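You operate a simulated robot arm through the tools that you are given. There is no shell and no other tool.

Carry out the task below with a simulated robot arm. There is one attempt and no reset: what you move stays moved.

Task
Take the cap block off the rail and sand the old glue away.
Fine: free the clamp; the cap goes on the orange table; use the coarse sander and put it back. Set down upright: coarse sander. What is to be rubbed or washed off counts as gone when no trace of it is left.
Where things are to end (x, y in the base frame): cap block within 0.06 m of [0.47, -0.11].

Only the result counts: the job must be done as asked and must still hold three seconds after the hand-in. Knocking over, shifting, dropping, spilling or breaking anything else fails it. A push-on lid holds only when it is set on centred and level and pressed home; a screw cap is set on level and turned clockwise until tight.

Robot
A 7-joint arm with a two-finger parallel gripper, fixed in place. Base frame: the origin is at the foot of the arm, x ahead of it, y to its left, z up; the work surface is at about z = 0. Lengths are in m, angles in degrees, forces in N, time in s.
With the tool pointing down near the work surface it reaches from about 0.22 to 0.58 m from the base axis. Its first joint turns from -66.0 to 66.0 degrees. Payload 2.5 kg.
Tool frame: the origin (TCP) lies between the finger pads and is the grasp point; the fingertips stand 0.023 m ahead of it; z points along the fingers, y is the line along which they close. Largest opening 0.094 m; finger width 0.038, thickness 0.01; the body of the gripper, 0.054 by 0.096 m, starts 0.039 m behind the TCP.
Orientation is that of the tool frame in the base frame, as a unit quaternion [x, y, z, w]. With the fingers straight down and closing along the base's y, the tool's x points along the base's -x, its y along +y and its z along -z.

Tools
- The arm moves only by the tool drive_tool. Its arguments are lists of equal length, an entry for each row: "jaw": the finger opening in m, from 0 to 0.094; "xyz": the shift along the tool's x, y, z in m, a list of three; "dr": the turn, a rotation vector about the tool's x, y, z in degrees, a list of three. In form: {"jaw": [jaw, ...], "xyz": [[dx, dy, dz], ...], "dr": [[ax, ay, az], ...]}. A call has 1 to 20 rows; each row is the pose to reach, as a shift and turn from the pose commanded when the call began, along the tool's axes at that moment. Rows are played at 5 a second. More than 0.05 m and 8.6 degrees between two rows, or a gripper value outside its range, and nothing of the call is played. A pose out of reach is approached as far as the arm can. The call stops where the force on the tool passes 40 N (or 10 N more than at its start, if that is more) or the arm is blocked; 0.2 s more then pass. The fingers move at their own pace (about 0.108 m/s each) and stop on an object; they squeeze with about 20 N. The grip force told is the motor's: it shows also when the fingers shut on nothing. Time passes only in rows, and 0.2 s behind the last, so rows that repeat a pose let the fingers close. The reply holds the time, the measured pose of the TCP, the force on the tool along the base axes, the opening and the grip force, in the units named above and with some noise, with the torque about the TCP (base axes, N m) and any sound that the robot's microphone picked up.
- Cameras (640 x 400 px; columns grow to the right, rows downward): "scene" is fixed at [0.0823, -0.3912, 0.5468]; the picture's right is [0.99, -0.15, 0.00], its down [-0.08, -0.54, -0.84] and it looks along [0.13, 0.83, -0.55] (base axes); focal length 291 px, centre (320, 200). "wrist" rides on the gripper at [0.086, 0.016, -0.074] in the tool frame; the picture's right is [-0.18, 0.98, 0.00], its down [-0.58, -0.11, -0.81] and it looks along [-0.79, -0.15, 0.59] (tool axes); focal length 243 px, centre (320, 200). There is no depth. A picture from a camera that has moved, and an enlarged one, comes with that camera's place and axes in the base frame and with its lens.
- get_image(camera): a new picture of that camera. No time passes.
- zoom(camera, box): a new picture of the part [left, top, right, bottom] of that camera's present view, enlarged. No time passes.
- close_job(): hands the job in; it is judged then, once.

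Nothing tells you positions but the pictures and the camera data. Unless the task says otherwise, let go and move clear before handing in.

The tools are called after "Request:" as a command line: name --argument value ..., lists and objects as JSON in quotes. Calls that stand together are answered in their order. drive_tool: Moves the arm, as the interface text tells. Its arguments: {"type":"object","properties":{"jaw":{"type":"array"},"xyz":{"type":"array"},"dr":{"type":"array"}},"required":["jaw","xyz","dr"]} The other tools are called the same way: get_image (camera) takes a picture; zoom (camera, box) takes an enlarged picture of a part of a camera's view; close_job () hands the job in.

At the start:

```text
t: 0.0
eef_pos: [0.3385, 0.0741, 0.4015]
tool_rot: [0.001, 1.0, 0.001, 0.0]
wrist_force: [0.3, 0.5, 0.2]
moment: [0.01, 0.02, -0.01]
grip_width: 0.0939
gripper_force: 0.1
```

scene: 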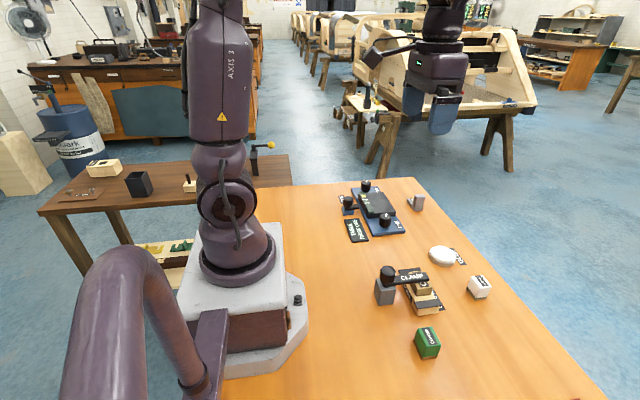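
wrist: 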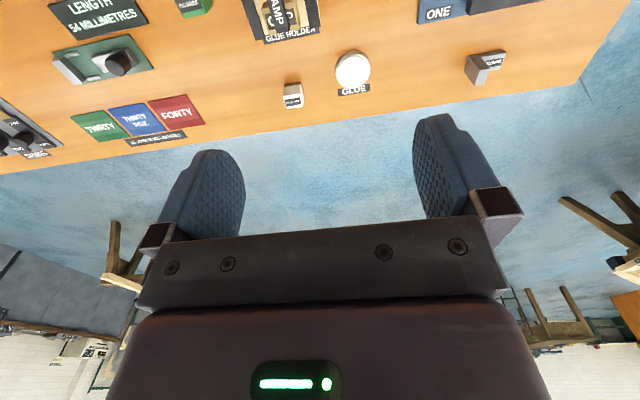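

I see an orange table with a clamp holding something near (0.45, -0.05), a green block labelled as a sander, a white block, and other items. I'll zoom in to read the labels before moving.

Request:
zoom --camera "scene" --box '[360, 240, 520, 370]'

Request:
zoom --camera "scene" --box '[320, 160, 480, 260]'

Request:
zoom --camera "wrist" --box '[0, 0, 320, 200]'

Request:
zoom --camera "wrist" --box '[240, 0, 560, 120]'

```text
3.08 times, centred on (440, 305) of scene
camera zoom: at [0.0823, -0.3912, 0.5468], right [0.99, -0.15, 0.0], down [-0.08, -0.54, -0.84], along [0.13, 0.83, -0.55], focal length 894 px, centre (-49, -123)
```

zoom: 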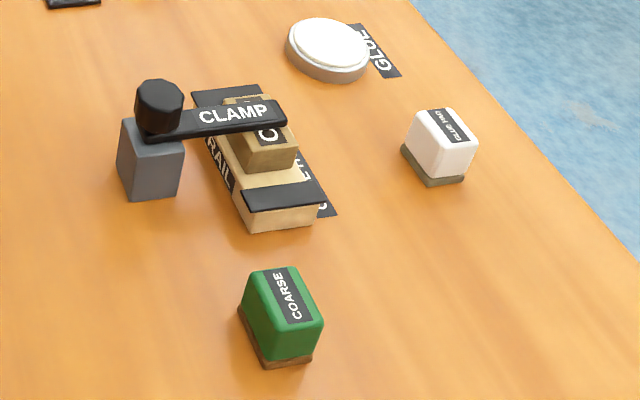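

```text
4.00 times, centred on (400, 210) of scene
camera zoom: at [0.0823, -0.3912, 0.5468], right [0.99, -0.15, 0.0], down [-0.08, -0.54, -0.84], along [0.13, 0.83, -0.55], focal length 1162 px, centre (0, 160)
```

zoom: 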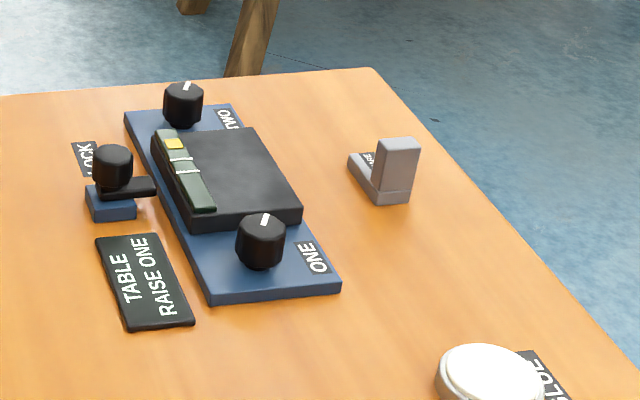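

```text
2.00 times, centred on (160, 100) of wrist
camera zoom: at [0.2529, 0.0901, 0.4769], right [0.18, 0.98, 0.0], down [0.58, -0.11, 0.81], along [0.79, -0.15, -0.59], focal length 485 px, centre (640, 400)
```

zoom: 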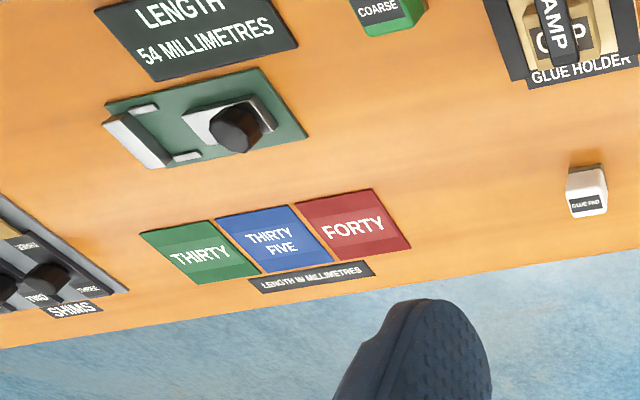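

```text
2.00 times, centred on (400, 60) of wrist
camera zoom: at [0.2529, 0.0901, 0.4769], right [0.18, 0.98, 0.0], down [0.58, -0.11, 0.81], along [0.79, -0.15, -0.59], focal length 485 px, centre (160, 480)
```

zoom: 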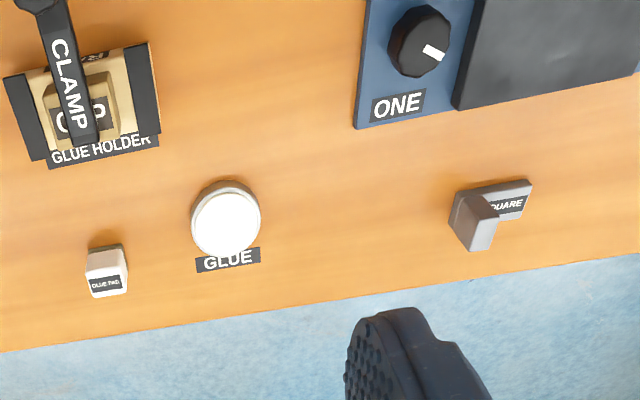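

The clamp knob seems to stand near (0.29, 0.00), the cap on the rail near (0.355, -0.03) and the coarse sander near (0.33, -0.115). I'll move the wrist camera closer to see how the clamp works.

Request:
drive_tool --jaw '[0.094, 0.094, 0.094]' --xyz '[[0.02, -0.03, 0.02], [0.04, -0.06, 0.04], [0.06, -0.09, 0.07]]' --dr '[[0, 0, 0], [0, 0, 0], [0, 0, 0]]'

Request:
get_image --camera "wrist"

Request:
zoom --camera "wrist" --box '[160, 0, 480, 200]'

Request:
zoom --camera "scene" --box '[360, 250, 460, 320]'

```text
t: 0.8
eef_pos: [0.2783, -0.0157, 0.332]
tool_rot: [-0.001, 1.0, 0.0, 0.001]
wrist_force: [0.0, -0.4, 0.0]
moment: [0.0, 0.0, 0.06]
grip_width: 0.0942
gripper_force: 0.1
```

```text
taken
camera wrist: at [0.1926, -0.0007, 0.4071], right [0.18, 0.98, 0.0], down [0.58, -0.11, 0.81], along [0.79, -0.15, -0.59], focal length 243 px, centre (320, 200)
```

wrist: 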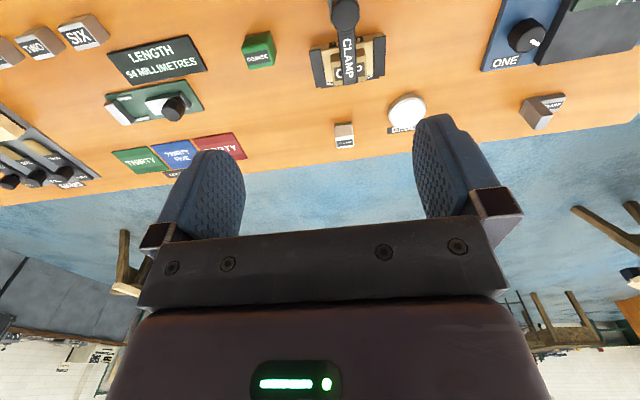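

```text
2.00 times, centred on (320, 100) of wrist
camera zoom: at [0.1926, -0.0007, 0.4071], right [0.18, 0.98, 0.0], down [0.58, -0.11, 0.81], along [0.79, -0.15, -0.59], focal length 485 px, centre (320, 400)
```

zoom: 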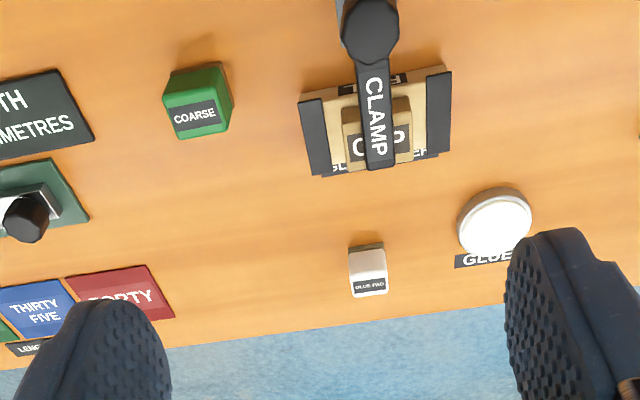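

```text
5.71 times, centred on (410, 285) of scene
camera zoom: at [0.0823, -0.3912, 0.5468], right [0.99, -0.15, 0.0], down [-0.08, -0.54, -0.84], along [0.13, 0.83, -0.55], focal length 1661 px, centre (-194, -286)
```

zoom: 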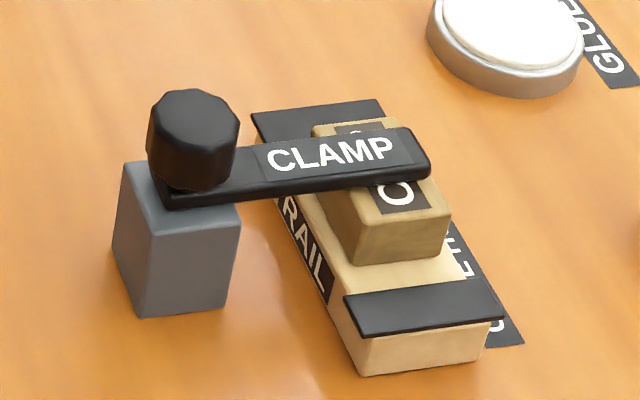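

The clamp is a gray post with a black arm and knob, and the arm lies over the cap. I take the knob to be centred near (0.290, 0.011) with its top at about z = 0.09. I'll move above it and check the alignment.

Request:
drive_tool --jaw '[0.094, 0.094, 0.094, 0.094]' --xyz '[[-0.003, 0.007, 0.045], [-0.006, 0.014, 0.09], [-0.009, 0.02, 0.135], [-0.012, 0.027, 0.18]]' --dr '[[0, 0, 0], [0, 0, 0], [0, 0, 0], [0, 0, 0]]'

Request:
get_image --camera "scene"

Request:
get_image --camera "wrist"

Request:
zoom --camera "scene" --box '[340, 220, 460, 320]'

```text
t: 1.8
eef_pos: [0.2907, 0.0116, 0.152]
tool_rot: [-0.001, 1.0, 0.0, 0.0]
wrist_force: [-1.0, -0.2, 0.3]
moment: [0.0, -0.01, -0.01]
grip_width: 0.0941
gripper_force: 0.0
```

```text
taken
```

scene: 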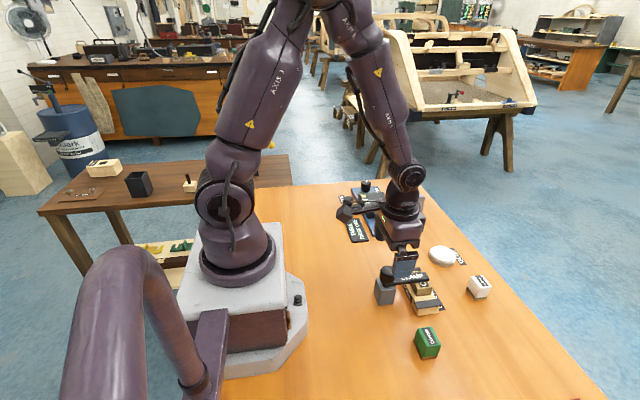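

```text
taken
camera wrist: at [0.2052, 0.0266, 0.226], right [0.18, 0.98, 0.0], down [0.58, -0.11, 0.81], along [0.79, -0.15, -0.59], focal length 243 px, centre (320, 200)
```

wrist: 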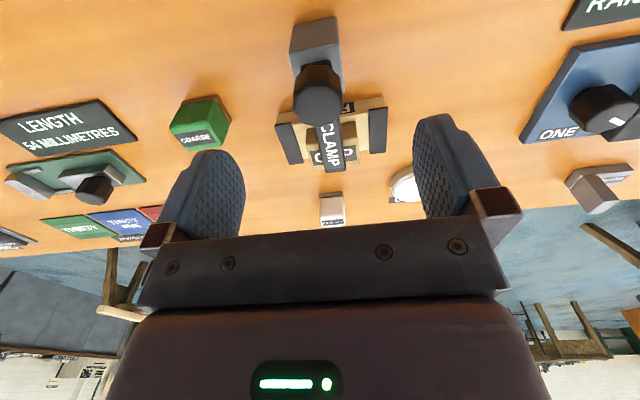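

```text
4.00 times, centred on (400, 270) of scene
camera zoom: at [0.0822, -0.3912, 0.5468], right [0.99, -0.15, 0.0], down [-0.08, -0.54, -0.84], along [0.13, 0.83, -0.55], focal length 1162 px, centre (0, -80)
```

zoom: 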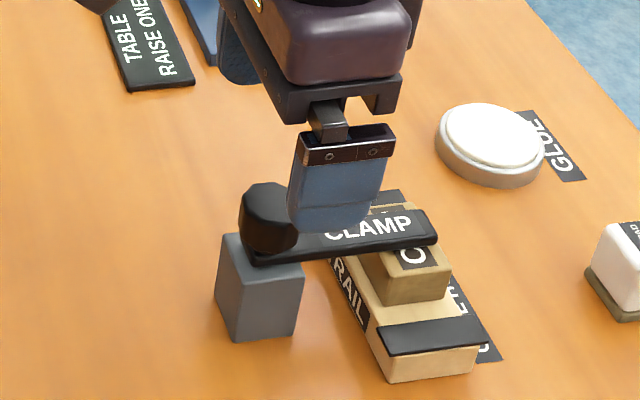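

The knob sits centred between the fingers, near (0.288, 0.0105). Next I'll descend so the fingertips stay above the post, and close on the knob.

Request:
drive_tool --jaw '[0.094, 0.094, 0.07, 0.03, 0.0, 0.0]' --xyz '[[0.001, -0.001, 0.03], [0.002, -0.001, 0.059], [0.002, -0.001, 0.059], [0.002, -0.001, 0.059], [0.002, -0.001, 0.059], [0.002, -0.001, 0.059]]' --dr '[[0, 0, 0], [0, 0, 0], [0, 0, 0], [0, 0, 0], [0, 0, 0], [0, 0, 0]]'

Request:
zoom --camera "scene" --box '[340, 220, 460, 320]'

Request:
get_image --camera "wrist"

```text
t: 3.2
eef_pos: [0.2877, 0.0101, 0.0927]
tool_rot: [0.0, 1.0, 0.0, 0.0]
wrist_force: [3.1, 3.2, -15.7]
moment: [-0.49, -0.39, -0.01]
grip_width: 0.0315
gripper_force: 44.9
```

```text
4.00 times, centred on (400, 270) of scene
camera zoom: at [0.0823, -0.3912, 0.5468], right [0.99, -0.15, 0.0], down [-0.08, -0.54, -0.84], along [0.13, 0.83, -0.55], focal length 1162 px, centre (0, -80)
```

zoom: 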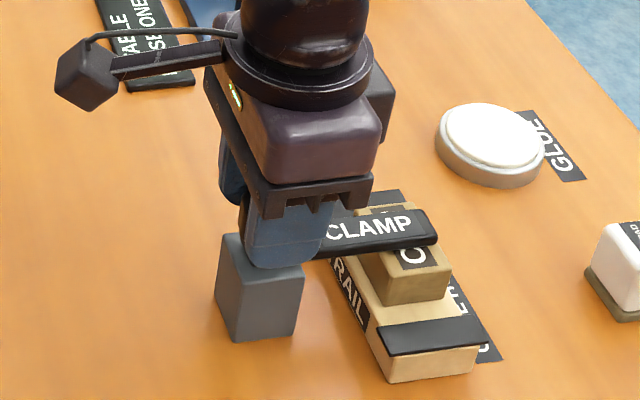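

```text
taken
camera wrist: at [0.2024, 0.0254, 0.1676], right [0.18, 0.98, 0.0], down [0.58, -0.11, 0.81], along [0.79, -0.15, -0.59], focal length 243 px, centre (320, 200)
```

wrist: 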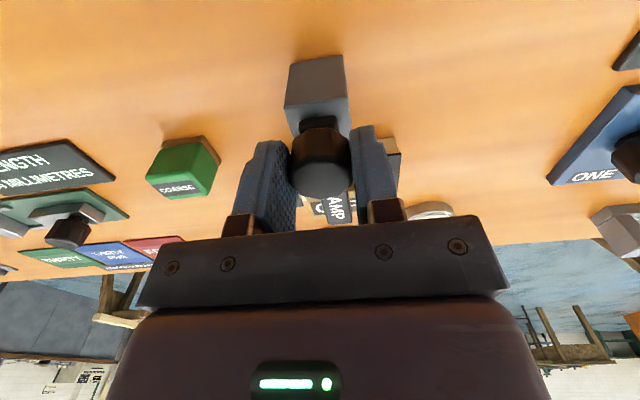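

The knob is gripped (opening 0.0315). I'll turn it counter-clockwise seen from above in small steps and watch whether the arm swings.

Request:
drive_tool --jaw '[0, 0, 0, 0]' --xyz '[[0, 0, 0], [0, 0, 0], [0, 0, 0], [0, 0, 0]]' --dr '[[0, 0, -5], [0, 0, -10], [0, 0, -15], [0, 0, -20]]'

Request:
zoom --camera "scene" --box '[340, 220, 460, 320]'

```text
t: 4.2
eef_pos: [0.2871, 0.0085, 0.0927]
tool_rot: [-0.174, 0.985, 0.0, 0.0]
wrist_force: [0.8, -14.6, -18.9]
moment: [0.51, -0.6, -0.04]
grip_width: 0.0316
gripper_force: 45.0
```

```text
4.00 times, centred on (400, 270) of scene
camera zoom: at [0.0823, -0.3912, 0.5468], right [0.99, -0.15, 0.0], down [-0.08, -0.54, -0.84], along [0.13, 0.83, -0.55], focal length 1162 px, centre (0, -80)
```

zoom: 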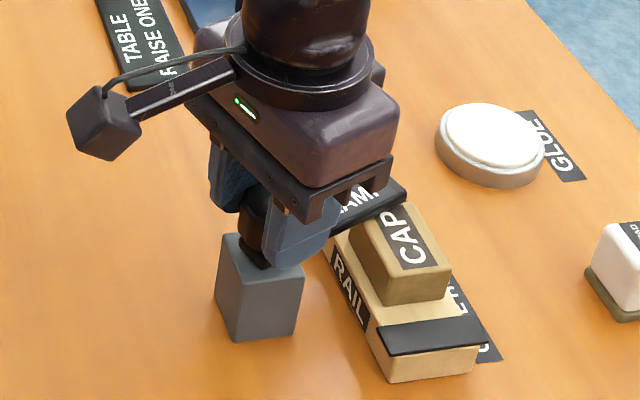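

The arm swings away with the knob and the cap is coming clear. I'll keep turning, with a slight shift to ease the side load.

Request:
drive_tool --jaw '[0, 0, 0, 0, 0, 0, 0, 0, 0, 0]' --xyz '[[0.0007, -0.002, 0.001], [0.0007, -0.002, 0.001], [0.0007, -0.002, 0.001], [0.0007, -0.002, 0.001], [0.0007, -0.002, 0.001], [0.0007, -0.002, 0.001], [0.0007, -0.002, 0.001], [0.0007, -0.002, 0.001], [0.0007, -0.002, 0.001], [0.0007, -0.002, 0.001]]' --dr '[[0, 0, -7], [0, 0, -14], [0, 0, -21], [0, 0, -28], [0, 0, -35], [0, 0, -42], [0, 0, -49], [0, 0, -56], [0, 0, -63], [0, 0, -70]]'

Request:
zoom --camera "scene" --box '[340, 220, 460, 320]'

```text
t: 6.4
eef_pos: [0.2909, 0.0096, 0.0918]
tool_rot: [0.708, -0.706, 0.001, -0.001]
wrist_force: [10.1, -12.0, 18.7]
moment: [0.7, 0.26, -0.04]
grip_width: 0.0318
gripper_force: 45.7
```

```text
4.00 times, centred on (400, 270) of scene
camera zoom: at [0.0822, -0.3912, 0.5468], right [0.99, -0.15, 0.0], down [-0.08, -0.54, -0.84], along [0.13, 0.83, -0.55], focal length 1162 px, centre (0, -80)
```

zoom: 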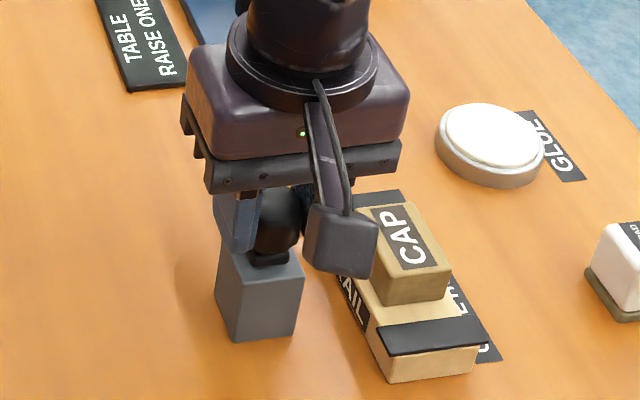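

The arm has swung 90° to +y. I'll open only a little, since the cap is close, and rise.

Request:
drive_tool --jaw '[0.046, 0.046, 0.046, 0.046, 0.046, 0.046, 0.046]' --xyz '[[0, 0, 0], [0, 0, 0], [0, 0, -0.03], [0, 0, -0.07], [0, 0, -0.11], [0, 0, -0.15], [0, 0, -0.19]]' --dr '[[0, 0, 0], [0, 0, 0], [0, 0, 0], [0, 0, 0], [0, 0, 0], [0, 0, 0], [0, 0, 0]]'

Request:
zoom --camera "scene" --box '[340, 220, 500, 320]'

Request:
get_image --camera "wrist"

```text
t: 8.0
eef_pos: [0.2884, 0.0087, 0.2833]
tool_rot: [0.708, -0.707, -0.001, 0.0]
wrist_force: [0.2, -0.3, -0.3]
moment: [0.0, -0.04, 0.01]
grip_width: 0.0461
gripper_force: 0.0
```

```text
4.00 times, centred on (420, 270) of scene
camera zoom: at [0.0823, -0.3912, 0.5468], right [0.99, -0.15, 0.0], down [-0.08, -0.54, -0.84], along [0.13, 0.83, -0.55], focal length 1162 px, centre (-80, -80)
```

zoom: 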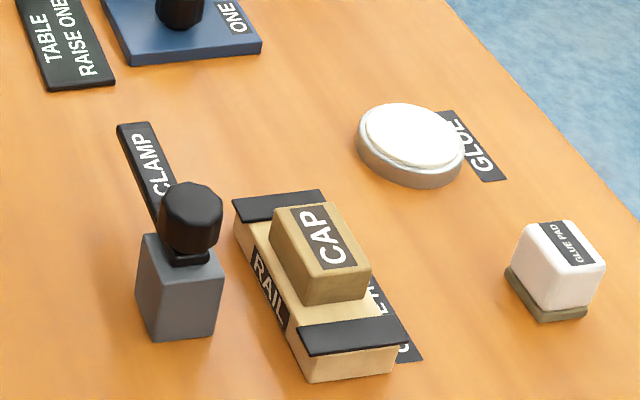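

```text
taken
camera wrist: at [0.2736, -0.0775, 0.3586], right [-0.98, 0.18, 0.0], down [0.11, 0.58, 0.81], along [0.15, 0.79, -0.59], focal length 243 px, centre (320, 200)
```

wrist: 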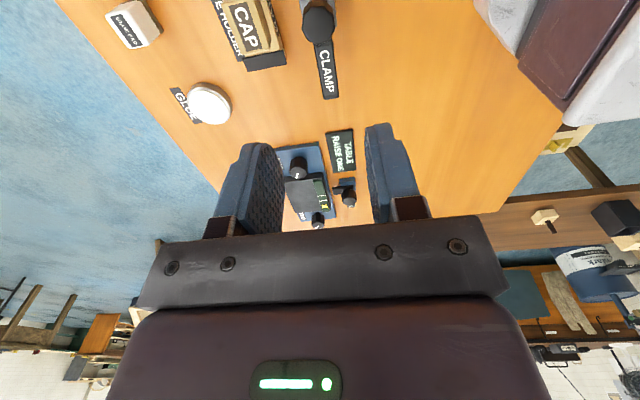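

The clamp is clear. I take the cap to be centred at (0.370, 0.012), about 0.036 wide in x, with its top near z = 0.047 on a rail whose top is near 0.026. I'll move above it with the fingers closing along x and check.

Request:
drive_tool --jaw '[0.06, 0.06, 0.06, 0.06, 0.06, 0.06]' --xyz '[[-0.001, -0.04, 0.0], [-0.003, -0.081, 0.0], [-0.003, -0.081, 0.045], [-0.003, -0.081, 0.09], [-0.003, -0.081, 0.135], [-0.003, -0.081, 0.17]]' --dr '[[0, 0, 0], [0, 0, 0], [0, 0, 0], [0, 0, 0], [0, 0, 0], [0, 0, 0]]'

Request:
zoom --camera "scene" --box '[340, 200, 500, 320]'

Request:
get_image --camera "wrist"

```text
t: 9.4
eef_pos: [0.3702, 0.01, 0.113]
tool_rot: [0.708, -0.706, 0.0, 0.0]
wrist_force: [0.4, -0.5, 0.2]
moment: [-0.01, 0.0, -0.02]
grip_width: 0.0602
gripper_force: 0.0
```

```text
3.33 times, centred on (420, 260) of scene
camera zoom: at [0.0823, -0.3912, 0.5468], right [0.99, -0.15, 0.0], down [-0.08, -0.54, -0.84], along [0.13, 0.83, -0.55], focal length 969 px, centre (-13, 0)
```

zoom: 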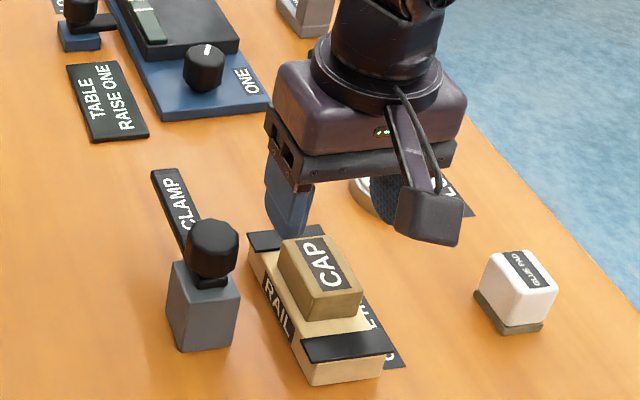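

```text
taken
camera wrist: at [0.355, -0.0763, 0.1872], right [-0.98, 0.18, 0.0], down [0.11, 0.58, 0.81], along [0.15, 0.79, -0.59], focal length 243 px, centre (320, 200)
```

wrist: 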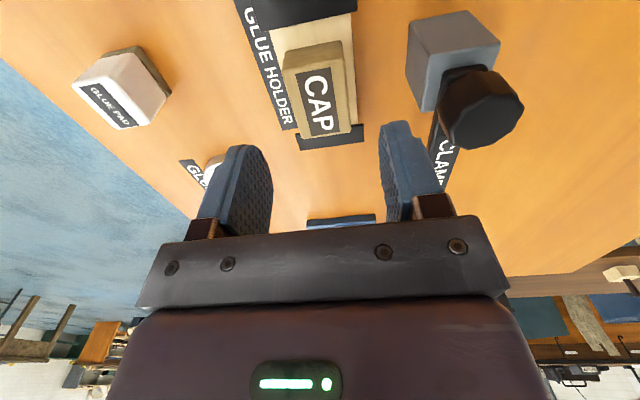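

The cap lies centred between the fingers. I'll descend to TCP z of about 0.052, so the fingertips stay just above the rail, and close on it.

Request:
drive_tool --jaw '[0.06, 0.06, 0.04, 0.0, 0.0, 0.0]' --xyz '[[0, 0, 0.03], [0, 0, 0.061], [0, 0, 0.061], [0, 0, 0.061], [0, 0, 0.061], [0, 0, 0.061]]' --dr '[[0, 0, 0], [0, 0, 0], [0, 0, 0], [0, 0, 0], [0, 0, 0], [0, 0, 0]]'

Request:
zoom --camera "scene" --box '[340, 200, 500, 320]'

```text
t: 10.8
eef_pos: [0.3691, 0.0123, 0.0506]
tool_rot: [-0.707, 0.707, 0.0, 0.0]
wrist_force: [0.4, -0.2, 0.2]
moment: [0.02, -0.03, -0.01]
grip_width: 0.0353
gripper_force: 20.5
```

```text
3.33 times, centred on (420, 260) of scene
camera zoom: at [0.0823, -0.3912, 0.5468], right [0.99, -0.15, 0.0], down [-0.08, -0.54, -0.84], along [0.13, 0.83, -0.55], focal length 969 px, centre (-13, 0)
```

zoom: 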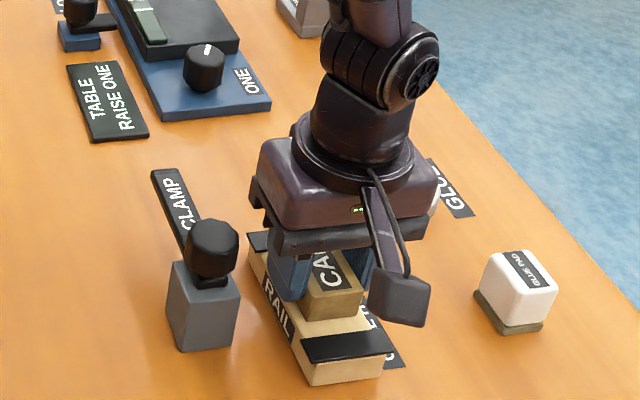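

The cap is gripped at 0.035 m with no side load. I'll lift it gently.

Request:
drive_tool --jaw '[0, 0, 0, 0, 0]' --xyz '[[0, 0, -0.01], [0, 0, -0.025], [0, 0, -0.05], [0, 0, -0.085], [0, 0, -0.12]]' --dr '[[0, 0, 0], [0, 0, 0], [0, 0, 0], [0, 0, 0], [0, 0, 0]]'

Request:
zoom --camera "scene" --box '[340, 200, 500, 320]'

Request:
get_image --camera "wrist"

```text
t: 12.0
eef_pos: [0.3687, 0.0125, 0.1709]
tool_rot: [0.708, -0.707, -0.001, 0.0]
wrist_force: [0.4, 0.4, -0.2]
moment: [0.01, 0.0, -0.02]
grip_width: 0.0353
gripper_force: 19.2
```

```text
3.33 times, centred on (420, 260) of scene
camera zoom: at [0.0823, -0.3912, 0.5468], right [0.99, -0.15, 0.0], down [-0.08, -0.54, -0.84], along [0.13, 0.83, -0.55], focal length 969 px, centre (-13, 0)
```

zoom: 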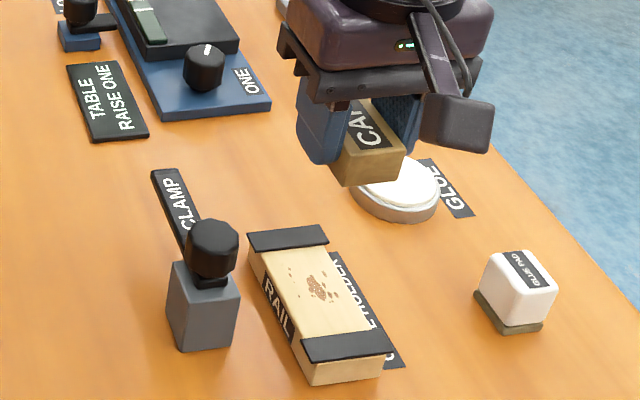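

```text
taken
camera wrist: at [0.3538, -0.0749, 0.2463], right [-0.98, 0.18, 0.0], down [0.11, 0.58, 0.81], along [0.15, 0.79, -0.59], focal length 243 px, centre (320, 200)
```

wrist: 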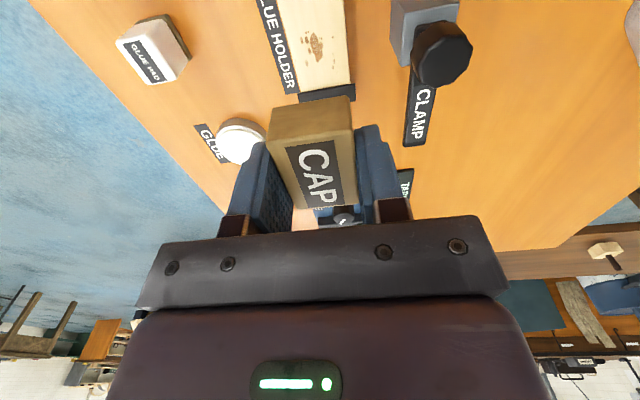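

The cap came off, and brown glue specks are visible on the middle of the rail. Before setting the cap down I'll raise and tilt it towards the scene camera, to see whether its underside also carries glue.

Request:
drive_tool --jaw '[0, 0, 0, 0, 0, 0, 0, 0, 0, 0, 0, 0]' --xyz '[[0, 0, -0.04], [0, 0, -0.08], [0, 0, -0.12], [0, 0, -0.15], [0, 0, -0.15], [0, 0, -0.15], [0, 0, -0.15], [0, 0, -0.15], [0, 0, -0.15], [0, 0, -0.15], [0, 0, -0.15], [0, 0, -0.15]]' --dr '[[0, 0, 0], [0, 0, 0], [0, 0, 0], [0, 0, 0], [0, 8, 0], [0, 16, 0], [0, 24, 0], [0, 32, 0], [0, 40, 0], [0, 48, 0], [0, 56, 0], [0, 62, 0]]'

Request:
get_image --camera "scene"

```text
t: 14.6
eef_pos: [0.3693, 0.0116, 0.3205]
tool_rot: [0.606, -0.606, 0.365, 0.364]
wrist_force: [-0.2, -0.2, -0.2]
moment: [-0.01, 0.01, 0.02]
grip_width: 0.0354
gripper_force: 19.9
```

```text
taken
```

scene: 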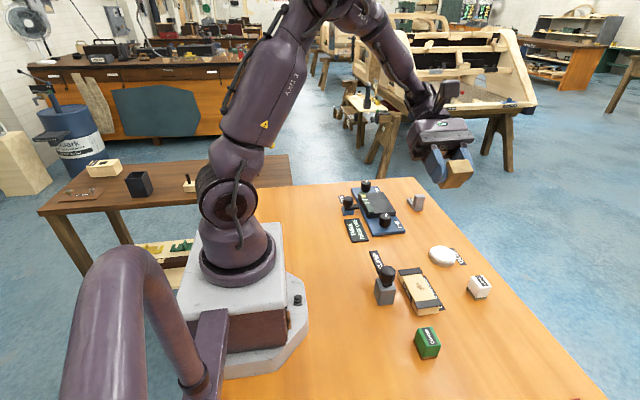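

Request:
zoom --camera "scene" --box '[410, 120, 490, 195]'

Request:
zoom --camera "scene" --box '[390, 260, 450, 320]'

```text
5.33 times, centred on (450, 158) of scene
camera zoom: at [0.0823, -0.3912, 0.5468], right [0.99, -0.15, 0.0], down [-0.08, -0.54, -0.84], along [0.13, 0.83, -0.55], focal length 1550 px, centre (-373, 427)
```

zoom: 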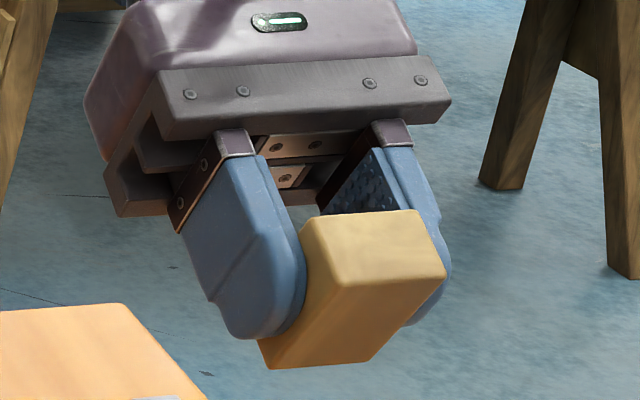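

```text
6.67 times, centred on (420, 290) of scene
camera zoom: at [0.0823, -0.3912, 0.5468], right [0.99, -0.15, 0.0], down [-0.08, -0.54, -0.84], along [0.13, 0.83, -0.55], focal length 1937 px, centre (-347, -400)
```

zoom: 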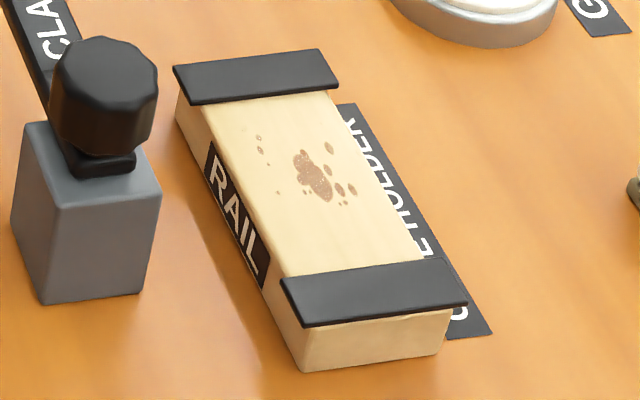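

The cap's underside is clean, so the glue is only on the rail, around (0.37, 0.01). I'll level the tool again and take the cap over to (0.47, -0.11).

Request:
drive_tool --jaw '[0, 0, 0, 0, 0, 0, 0, 0]' --xyz '[[0, 0, 0], [0, 0, 0], [0, 0, 0], [0, 0, 0], [0, 0, 0], [0, 0, 0], [0, 0, 0], [0, 0, 0]]' --dr '[[0, -8, 0], [0, -16, 0], [0, -24, 0], [0, -32, 0], [0, -40, 0], [0, -48, 0], [0, -56, 0], [0, -62, 0]]'

Request:
drive_tool --jaw '[0, 0, 0, 0, 0, 0, 0, 0, 0]' --xyz '[[0.03, -0.025, 0], [0.06, -0.05, 0], [0.09, -0.075, 0], [0.122, -0.101, 0], [0.122, -0.101, 0.045], [0.122, -0.101, 0.09], [0.122, -0.101, 0.135], [0.122, -0.101, 0.18], [0.122, -0.101, 0.225]]' --dr '[[0, 0, 0], [0, 0, 0], [0, 0, 0], [0, 0, 0], [0, 0, 0], [0, 0, 0], [0, 0, 0], [0, 0, 0], [0, 0, 0]]'

Request:
get_image --camera "scene"

Request:
get_image --camera "wrist"

```text
t: 16.4
eef_pos: [0.3699, 0.0113, 0.3217]
tool_rot: [0.708, -0.707, -0.001, 0.0]
wrist_force: [-0.4, -0.2, -0.4]
moment: [-0.01, -0.01, 0.02]
grip_width: 0.0353
gripper_force: 20.0
```

```text
t: 18.4
eef_pos: [0.4705, -0.1099, 0.096]
tool_rot: [0.707, -0.707, 0.0, 0.0]
wrist_force: [-0.2, -0.2, -0.5]
moment: [0.0, 0.01, -0.02]
grip_width: 0.0352
gripper_force: 20.2
```

```text
taken
```

scene: 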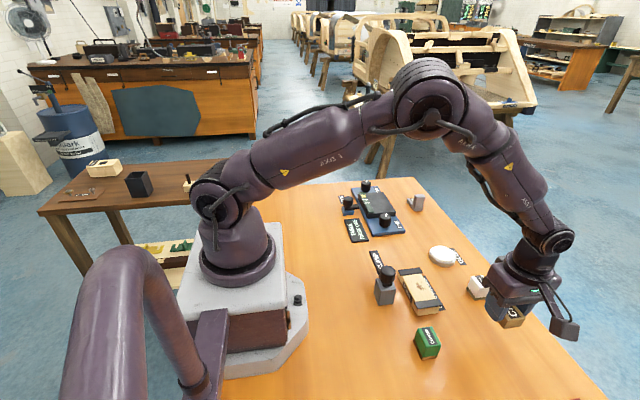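

```text
taken
camera wrist: at [0.456, -0.1976, 0.1708], right [-0.98, 0.18, 0.0], down [0.11, 0.58, 0.81], along [0.15, 0.79, -0.59], focal length 243 px, centre (320, 200)
```

wrist: 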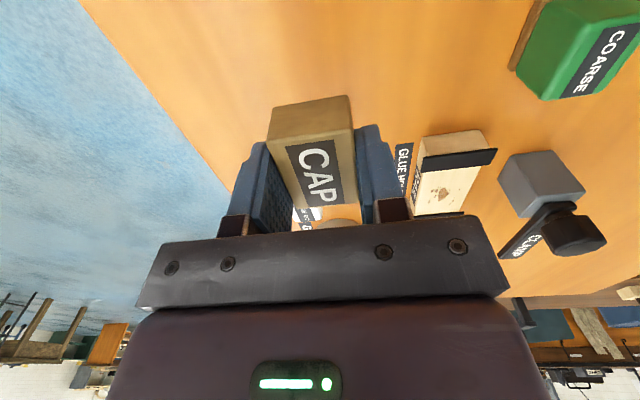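

The cap is above (0.470, -0.110), which is clear table. I'll lower it slowly until it touches.

Request:
drive_tool --jaw '[0, 0, 0, 0, 0, 0]' --xyz '[[0, 0, 0.03], [0, 0, 0.055], [0, 0, 0.062], [0, 0, 0.066], [0, 0, 0.068], [0, 0, 0.069]]' --dr '[[0, 0, 0], [0, 0, 0], [0, 0, 0], [0, 0, 0], [0, 0, 0], [0, 0, 0]]'

Request:
zoom --camera "scene" --box '[440, 270, 600, 370]'

```text
t: 19.8
eef_pos: [0.4705, -0.11, 0.0274]
tool_rot: [-0.707, 0.707, -0.001, 0.0]
wrist_force: [-0.4, 0.5, 0.0]
moment: [0.01, -0.04, 0.0]
grip_width: 0.0353
gripper_force: 20.3
```

```text
4.00 times, centred on (520, 320) of scene
camera zoom: at [0.0823, -0.3912, 0.5468], right [0.99, -0.15, 0.0], down [-0.08, -0.54, -0.84], along [0.13, 0.83, -0.55], focal length 1162 px, centre (-480, -280)
```

zoom: 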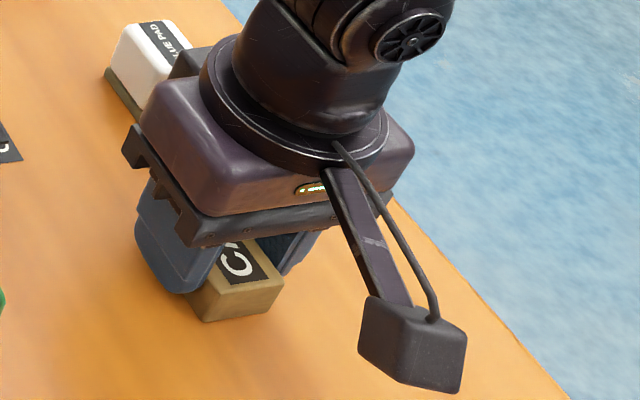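

There's no contact force yet, so I'll go on down in 1 mm steps.

Request:
drive_tool --jaw '[0, 0, 0]' --xyz '[[0, 0, 0.001], [0, 0, 0.002], [0, 0, 0.003]]' --dr '[[0, 0, 0], [0, 0, 0], [0, 0, 0]]'

```text
t: 20.6
eef_pos: [0.471, -0.1095, 0.0248]
tool_rot: [0.707, -0.707, 0.001, -0.001]
wrist_force: [-6.6, 0.2, 17.9]
moment: [-0.03, 0.14, 0.01]
grip_width: 0.0353
gripper_force: 19.3
```

It is in contact with the table now (about 18 N upward). I'll release and rise straight up.

Request:
drive_tool --jaw '[0.035, 0.06, 0.06, 0.06, 0.06, 0.06, 0.06, 0.06]' --xyz '[[0, 0, -0.001], [0, 0, -0.001], [0, 0, -0.001], [0, 0, -0.03], [0, 0, -0.07], [0, 0, -0.11], [0, 0, -0.15], [0, 0, -0.19]]' --dr '[[0, 0, 0], [0, 0, 0], [0, 0, 0], [0, 0, 0], [0, 0, 0], [0, 0, 0], [0, 0, 0], [0, 0, 0]]'

Request:
get_image --camera "scene"

Request:
zoom --camera "scene" --box '[390, 270, 550, 370]'

Request:
get_image --camera "wrist"

```text
t: 22.4
eef_pos: [0.47, -0.1099, 0.2144]
tool_rot: [0.708, -0.707, -0.001, 0.001]
wrist_force: [0.7, 0.0, -0.1]
moment: [0.04, 0.0, 0.03]
grip_width: 0.0599
gripper_force: 0.1
```

```text
taken
```

scene: 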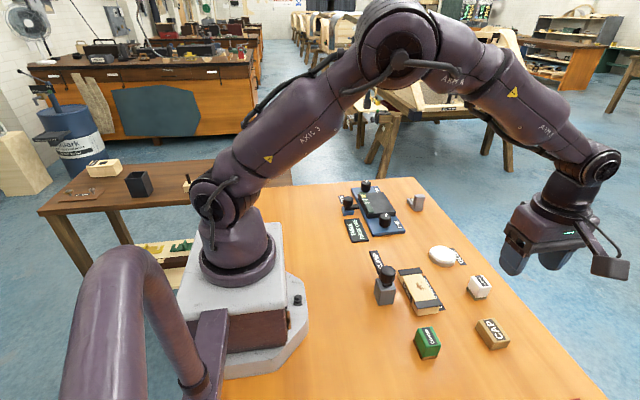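

```text
4.00 times, centred on (470, 320) of scene
camera zoom: at [0.0823, -0.3912, 0.5468], right [0.99, -0.15, 0.0], down [-0.08, -0.54, -0.84], along [0.13, 0.83, -0.55], focal length 1162 px, centre (-280, -280)
```

zoom: 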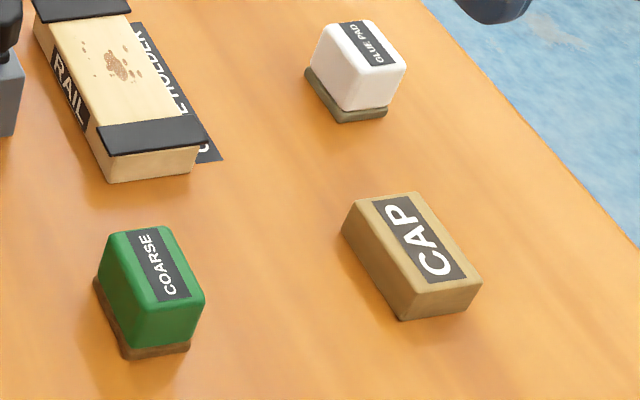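

```text
taken
camera wrist: at [0.4547, -0.197, 0.2896], right [-0.98, 0.18, 0.0], down [0.11, 0.58, 0.81], along [0.15, 0.79, -0.59], focal length 243 px, centre (320, 200)
```

wrist: 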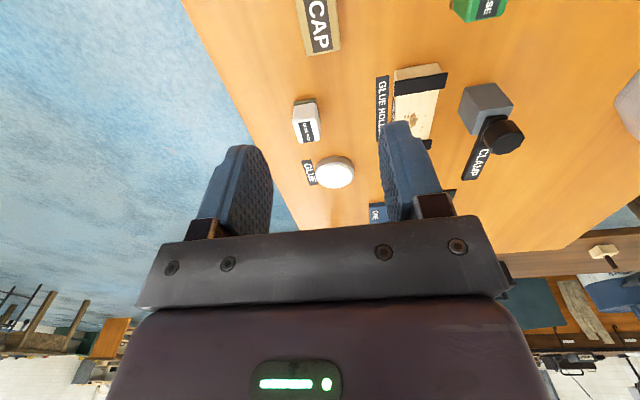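

The cap rests flat at about (0.47, -0.11). The coarse sander is at about (0.331, -0.114), roughly 0.034 × 0.039 and 0.04 tall. I'll go above it next.

Request:
drive_tool --jaw '[0.06, 0.06, 0.06, 0.06, 0.06, 0.06]' --xyz '[[0.001, 0.045, 0], [0.002, 0.09, 0], [0.0035, 0.139, 0], [0.0035, 0.139, 0.04], [0.0035, 0.139, 0.08], [0.0035, 0.139, 0.11]]' --dr '[[0, 0, 0], [0, 0, 0], [0, 0, 0], [0, 0, 0], [0, 0, 0], [0, 0, 0]]'

Request:
get_image --camera "wrist"

Request:
zoom --camera "scene" --box '[360, 260, 520, 380]'

```text
t: 23.8
eef_pos: [0.333, -0.113, 0.1035]
tool_rot: [0.709, -0.706, -0.001, 0.0]
wrist_force: [-0.2, -0.3, 0.0]
moment: [-0.03, 0.01, 0.0]
grip_width: 0.0601
gripper_force: 0.1
```

```text
taken
camera wrist: at [0.3165, -0.2007, 0.1791], right [-0.98, 0.18, 0.0], down [0.11, 0.58, 0.81], along [0.15, 0.79, -0.59], focal length 243 px, centre (320, 200)
```

wrist: 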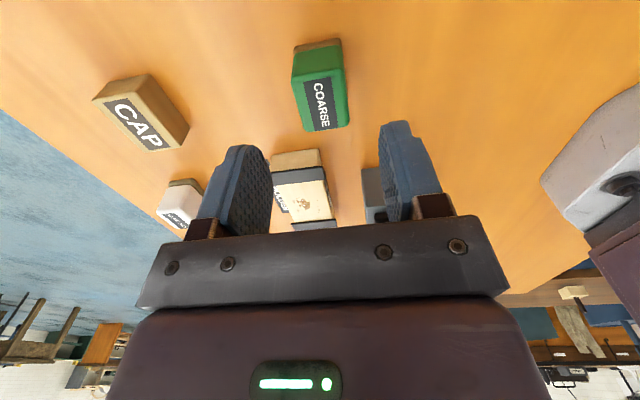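

```text
3.33 times, centred on (440, 320) of scene
camera zoom: at [0.0823, -0.3912, 0.5468], right [0.99, -0.15, 0.0], down [-0.08, -0.54, -0.84], along [0.13, 0.83, -0.55], focal length 969 px, centre (-80, -200)
```

zoom: 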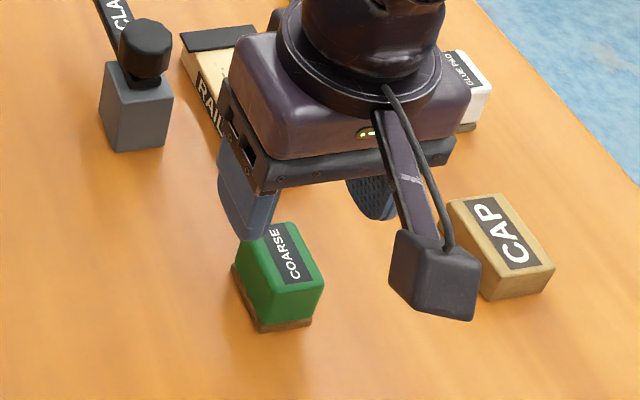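

The sander's top centre measures at about (0.332, -0.115). I'll descend to TCP z of about 0.030 and grip it.

Request:
drive_tool --jaw '[0.06, 0.06, 0.06, 0.04, 0.0, 0.0, 0.0]' --xyz '[[0.0015, 0.0005, 0.03], [0.0015, 0.0005, 0.06], [0.0015, 0.0005, 0.074], [0.0015, 0.0005, 0.074], [0.0015, 0.0005, 0.074], [0.0015, 0.0005, 0.074], [0.0015, 0.0005, 0.074]]' --dr '[[0, 0, 0], [0, 0, 0], [0, 0, 0], [0, 0, 0], [0, 0, 0], [0, 0, 0], [0, 0, 0]]'

Request:
get_image --camera "wrist"

```text
t: 25.4
eef_pos: [0.332, -0.1162, 0.0289]
tool_rot: [-0.707, 0.707, 0.0, 0.0]
wrist_force: [-0.2, 0.9, -0.4]
moment: [-0.02, 0.0, -0.01]
grip_width: 0.0316
gripper_force: 19.9
```

```text
taken
camera wrist: at [0.316, -0.2028, 0.1045], right [-0.98, 0.18, 0.0], down [0.11, 0.58, 0.81], along [0.15, 0.79, -0.59], focal length 243 px, centre (320, 200)
```

wrist: 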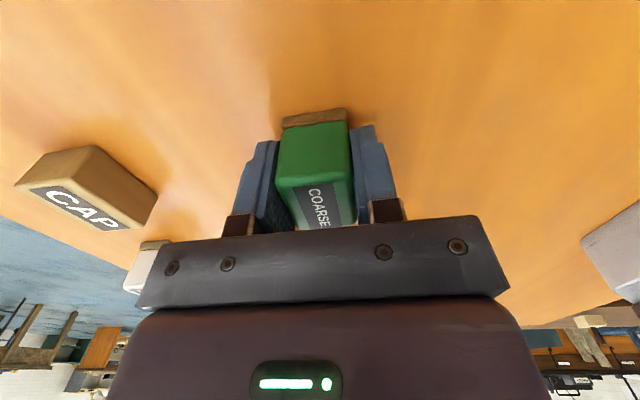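

The sander is gripped (opening 0.0316, sole on the table at TCP z = 0.029). I'll lift it, carry it over the rail at (0.370, 0.009) and stop just above the surface.

Request:
drive_tool --jaw '[0, 0, 0, 0, 0, 0, 0, 0]' --xyz '[[0, 0, -0.02], [0, 0, -0.05], [0, 0, -0.085], [-0.042, -0.012, -0.085], [-0.084, -0.025, -0.085], [-0.125, -0.038, -0.085], [-0.125, -0.038, -0.05], [-0.125, -0.038, -0.03]]' --dr '[[0, 0, 0], [0, 0, 0], [0, 0, 0], [0, 0, 0], [0, 0, 0], [0, 0, 0], [0, 0, 0], [0, 0, 0]]'

Request:
zoom --camera "scene" --box '[360, 230, 480, 320]'

Request:
get_image --camera "wrist"

```text
t: 27.2
eef_pos: [0.368, 0.0101, 0.0597]
tool_rot: [0.707, -0.707, 0.0, 0.0]
wrist_force: [1.1, -0.8, 0.3]
moment: [-0.02, -0.01, 0.03]
grip_width: 0.0316
gripper_force: 20.0
```

```text
4.44 times, centred on (420, 275) of scene
camera zoom: at [0.0823, -0.3912, 0.5468], right [0.99, -0.15, 0.0], down [-0.08, -0.54, -0.84], along [0.13, 0.83, -0.55], focal length 1292 px, centre (-124, -133)
```

zoom: 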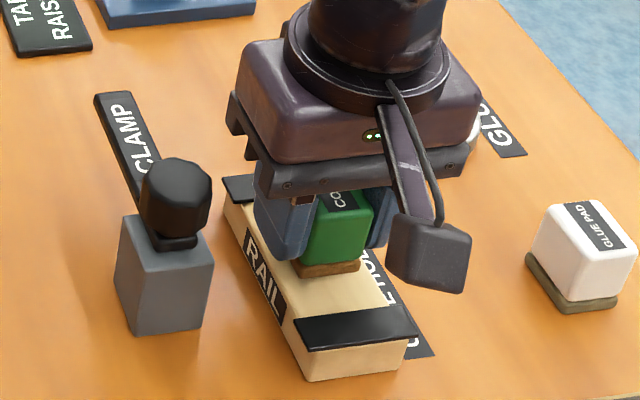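

```text
taken
camera wrist: at [0.3532, -0.077, 0.1343], right [-0.98, 0.18, 0.0], down [0.11, 0.58, 0.81], along [0.15, 0.79, -0.59], focal length 243 px, centre (320, 200)
```

wrist: 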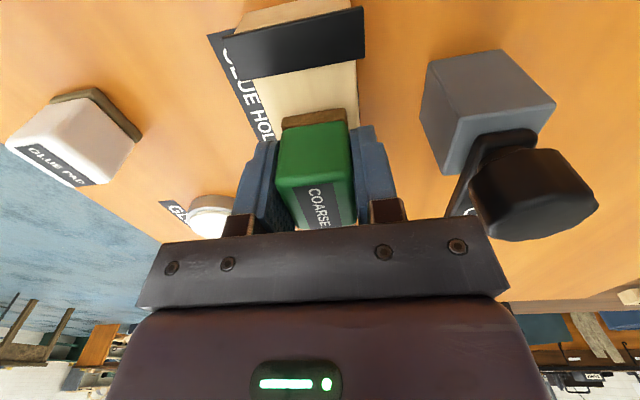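

The sander sits over the rail and inside the black end lips. I'll lower it in small steps to find contact.

Request:
drive_tool --jaw '[0, 0, 0, 0]' --xyz '[[0, -0.001, 0.002], [0, -0.001, 0.003], [0, -0.001, 0.004], [0, -0.001, 0.005]]' --dr '[[0, 0, 0], [0, 0, 0], [0, 0, 0], [0, 0, 0]]'

```text
t: 28.2
eef_pos: [0.3698, 0.0095, 0.0539]
tool_rot: [-0.707, 0.707, 0.0, 0.0]
wrist_force: [0.1, 0.4, -0.1]
moment: [0.0, 0.01, -0.02]
grip_width: 0.0316
gripper_force: 19.9
```

Request:
drive_tool --jaw '[0, 0, 0]' --xyz '[[0, 0, 0.0005], [0, 0, 0.001], [0, 0, 0.0015]]' --dr '[[0, 0, 0], [0, 0, 0], [0, 0, 0]]'

```text
t: 29.0
eef_pos: [0.3703, 0.0086, 0.0548]
tool_rot: [-0.707, 0.707, -0.001, 0.0]
wrist_force: [-1.5, 0.3, 1.9]
moment: [0.01, 0.02, -0.03]
grip_width: 0.0318
gripper_force: 19.9
```

Contact has just begun at about 2 N. I'll press a touch more and rub back and forth along the rail.

Request:
drive_tool --jaw '[0, 0, 0, 0, 0, 0, 0, 0, 0, 0, 0, 0]' --xyz '[[0, 0, 0.0008], [-0.006, 0, 0.0008], [-0.012, 0, 0.0008], [-0.006, 0, 0.0008], [0, 0, 0.0008], [0.006, 0, 0.0008], [0.012, 0, 0.0008], [0.006, 0, 0.0008], [0, 0, 0.0008], [-0.006, 0, 0.0008], [-0.012, 0, 0.0008], [0, 0, 0.0008]]' --dr '[[0, 0, 0], [0, 0, 0], [0, 0, 0], [0, 0, 0], [0, 0, 0], [0, 0, 0], [0, 0, 0], [0, 0, 0], [0, 0, 0], [0, 0, 0], [0, 0, 0], [0, 0, 0]]'

Request:
zoom --camera "scene" --box '[360, 230, 480, 320]'

```text
t: 31.6
eef_pos: [0.3713, 0.0098, 0.0533]
tool_rot: [0.708, -0.706, 0.0, 0.0]
wrist_force: [0.4, 3.4, 9.4]
moment: [-0.04, -0.02, -0.01]
grip_width: 0.0315
gripper_force: 19.9
```

```text
4.44 times, centred on (420, 275) of scene
camera zoom: at [0.0823, -0.3912, 0.5468], right [0.99, -0.15, 0.0], down [-0.08, -0.54, -0.84], along [0.13, 0.83, -0.55], focal length 1292 px, centre (-124, -133)
```

zoom: 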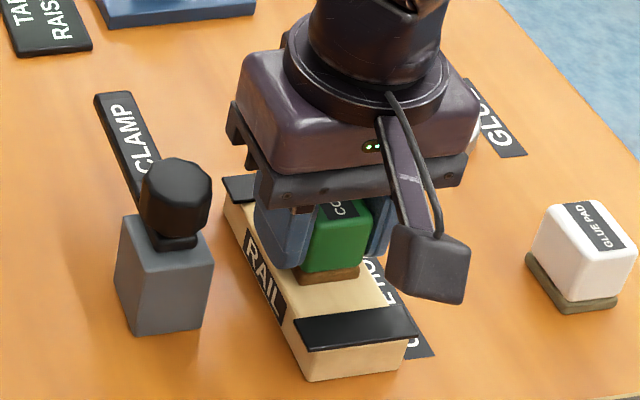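

The rubbing force is steady at about 9 N. I'll do more strokes with small sideways offsets to cover the whole patch.

Request:
drive_tool --jaw '[0, 0, 0, 0, 0, 0, 0, 0, 0, 0, 0, 0, 0, 0, 0, 0, 0, 0, 0, 0]' --xyz '[[0, 0.005, 0], [-0.012, 0.005, 0], [0, 0.005, 0], [0.012, 0.005, 0], [0, 0.005, 0], [-0.013, 0.003, 0], [-0.013, 0, 0], [0, 0, 0], [0.012, 0, 0], [0, 0, 0], [-0.013, 0, 0], [-0.013, -0.005, 0], [0, -0.005, 0], [0.012, -0.005, 0], [0, -0.005, 0], [-0.013, -0.005, 0], [0, -0.005, 0], [0.012, -0.003, 0], [0.006, 0, 0], [0, 0, 0]]' --dr '[[0, 0, 0], [0, 0, 0], [0, 0, 0], [0, 0, 0], [0, 0, 0], [0, 0, 0], [0, 0, 0], [0, 0, 0], [0, 0, 0], [0, 0, 0], [0, 0, 0], [0, 0, 0], [0, 0, 0], [0, 0, 0], [0, 0, 0], [0, 0, 0], [0, 0, 0], [0, 0, 0], [0, 0, 0], [0, 0, 0]]'

Request:
drive_tool --jaw '[0, 0, 0, 0, 0]' --xyz '[[0, 0, -0.02], [0, 0, -0.05], [0.03, 0, -0.08], [0.07, 0, -0.1], [0.11, 0, -0.12]]' --dr '[[0, 0, 0], [0, 0, 0], [0, 0, 0], [0, 0, 0], [0, 0, 0]]'

Request:
zoom --camera "scene" --box '[390, 260, 450, 320]'

Request:
get_image --camera "wrist"

```text
t: 35.8
eef_pos: [0.3692, 0.0097, 0.052]
tool_rot: [-0.707, 0.707, 0.0, 0.0]
wrist_force: [0.1, -0.7, 4.6]
moment: [-0.05, 0.0, 0.0]
grip_width: 0.0318
gripper_force: 19.6
```

```text
t: 37.0
eef_pos: [0.37, -0.1007, 0.1727]
tool_rot: [0.708, -0.706, 0.0, -0.001]
wrist_force: [0.0, 0.2, -0.1]
moment: [0.0, -0.01, -0.01]
grip_width: 0.0317
gripper_force: 20.4
```

```text
6.67 times, centred on (420, 290) of scene
camera zoom: at [0.0823, -0.3911, 0.5468], right [0.99, -0.15, 0.0], down [-0.08, -0.54, -0.84], along [0.13, 0.83, -0.55], focal length 1937 px, centre (-347, -400)
```

zoom: 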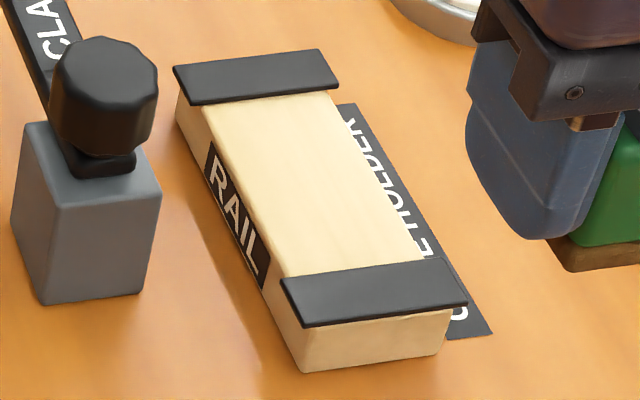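

```text
taken
camera wrist: at [0.3552, -0.1877, 0.247], right [-0.98, 0.18, 0.0], down [0.11, 0.58, 0.81], along [0.15, 0.79, -0.59], focal length 243 px, centre (320, 200)
```

wrist: 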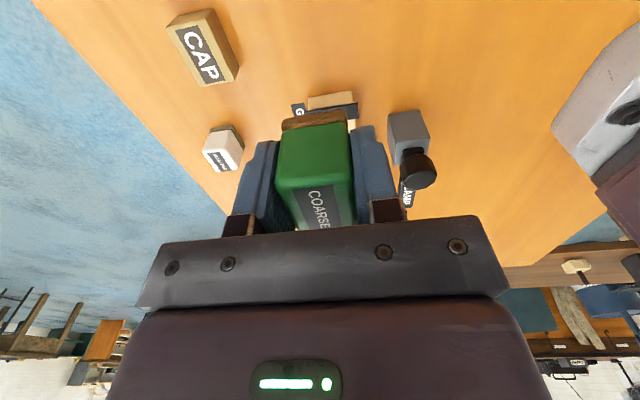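

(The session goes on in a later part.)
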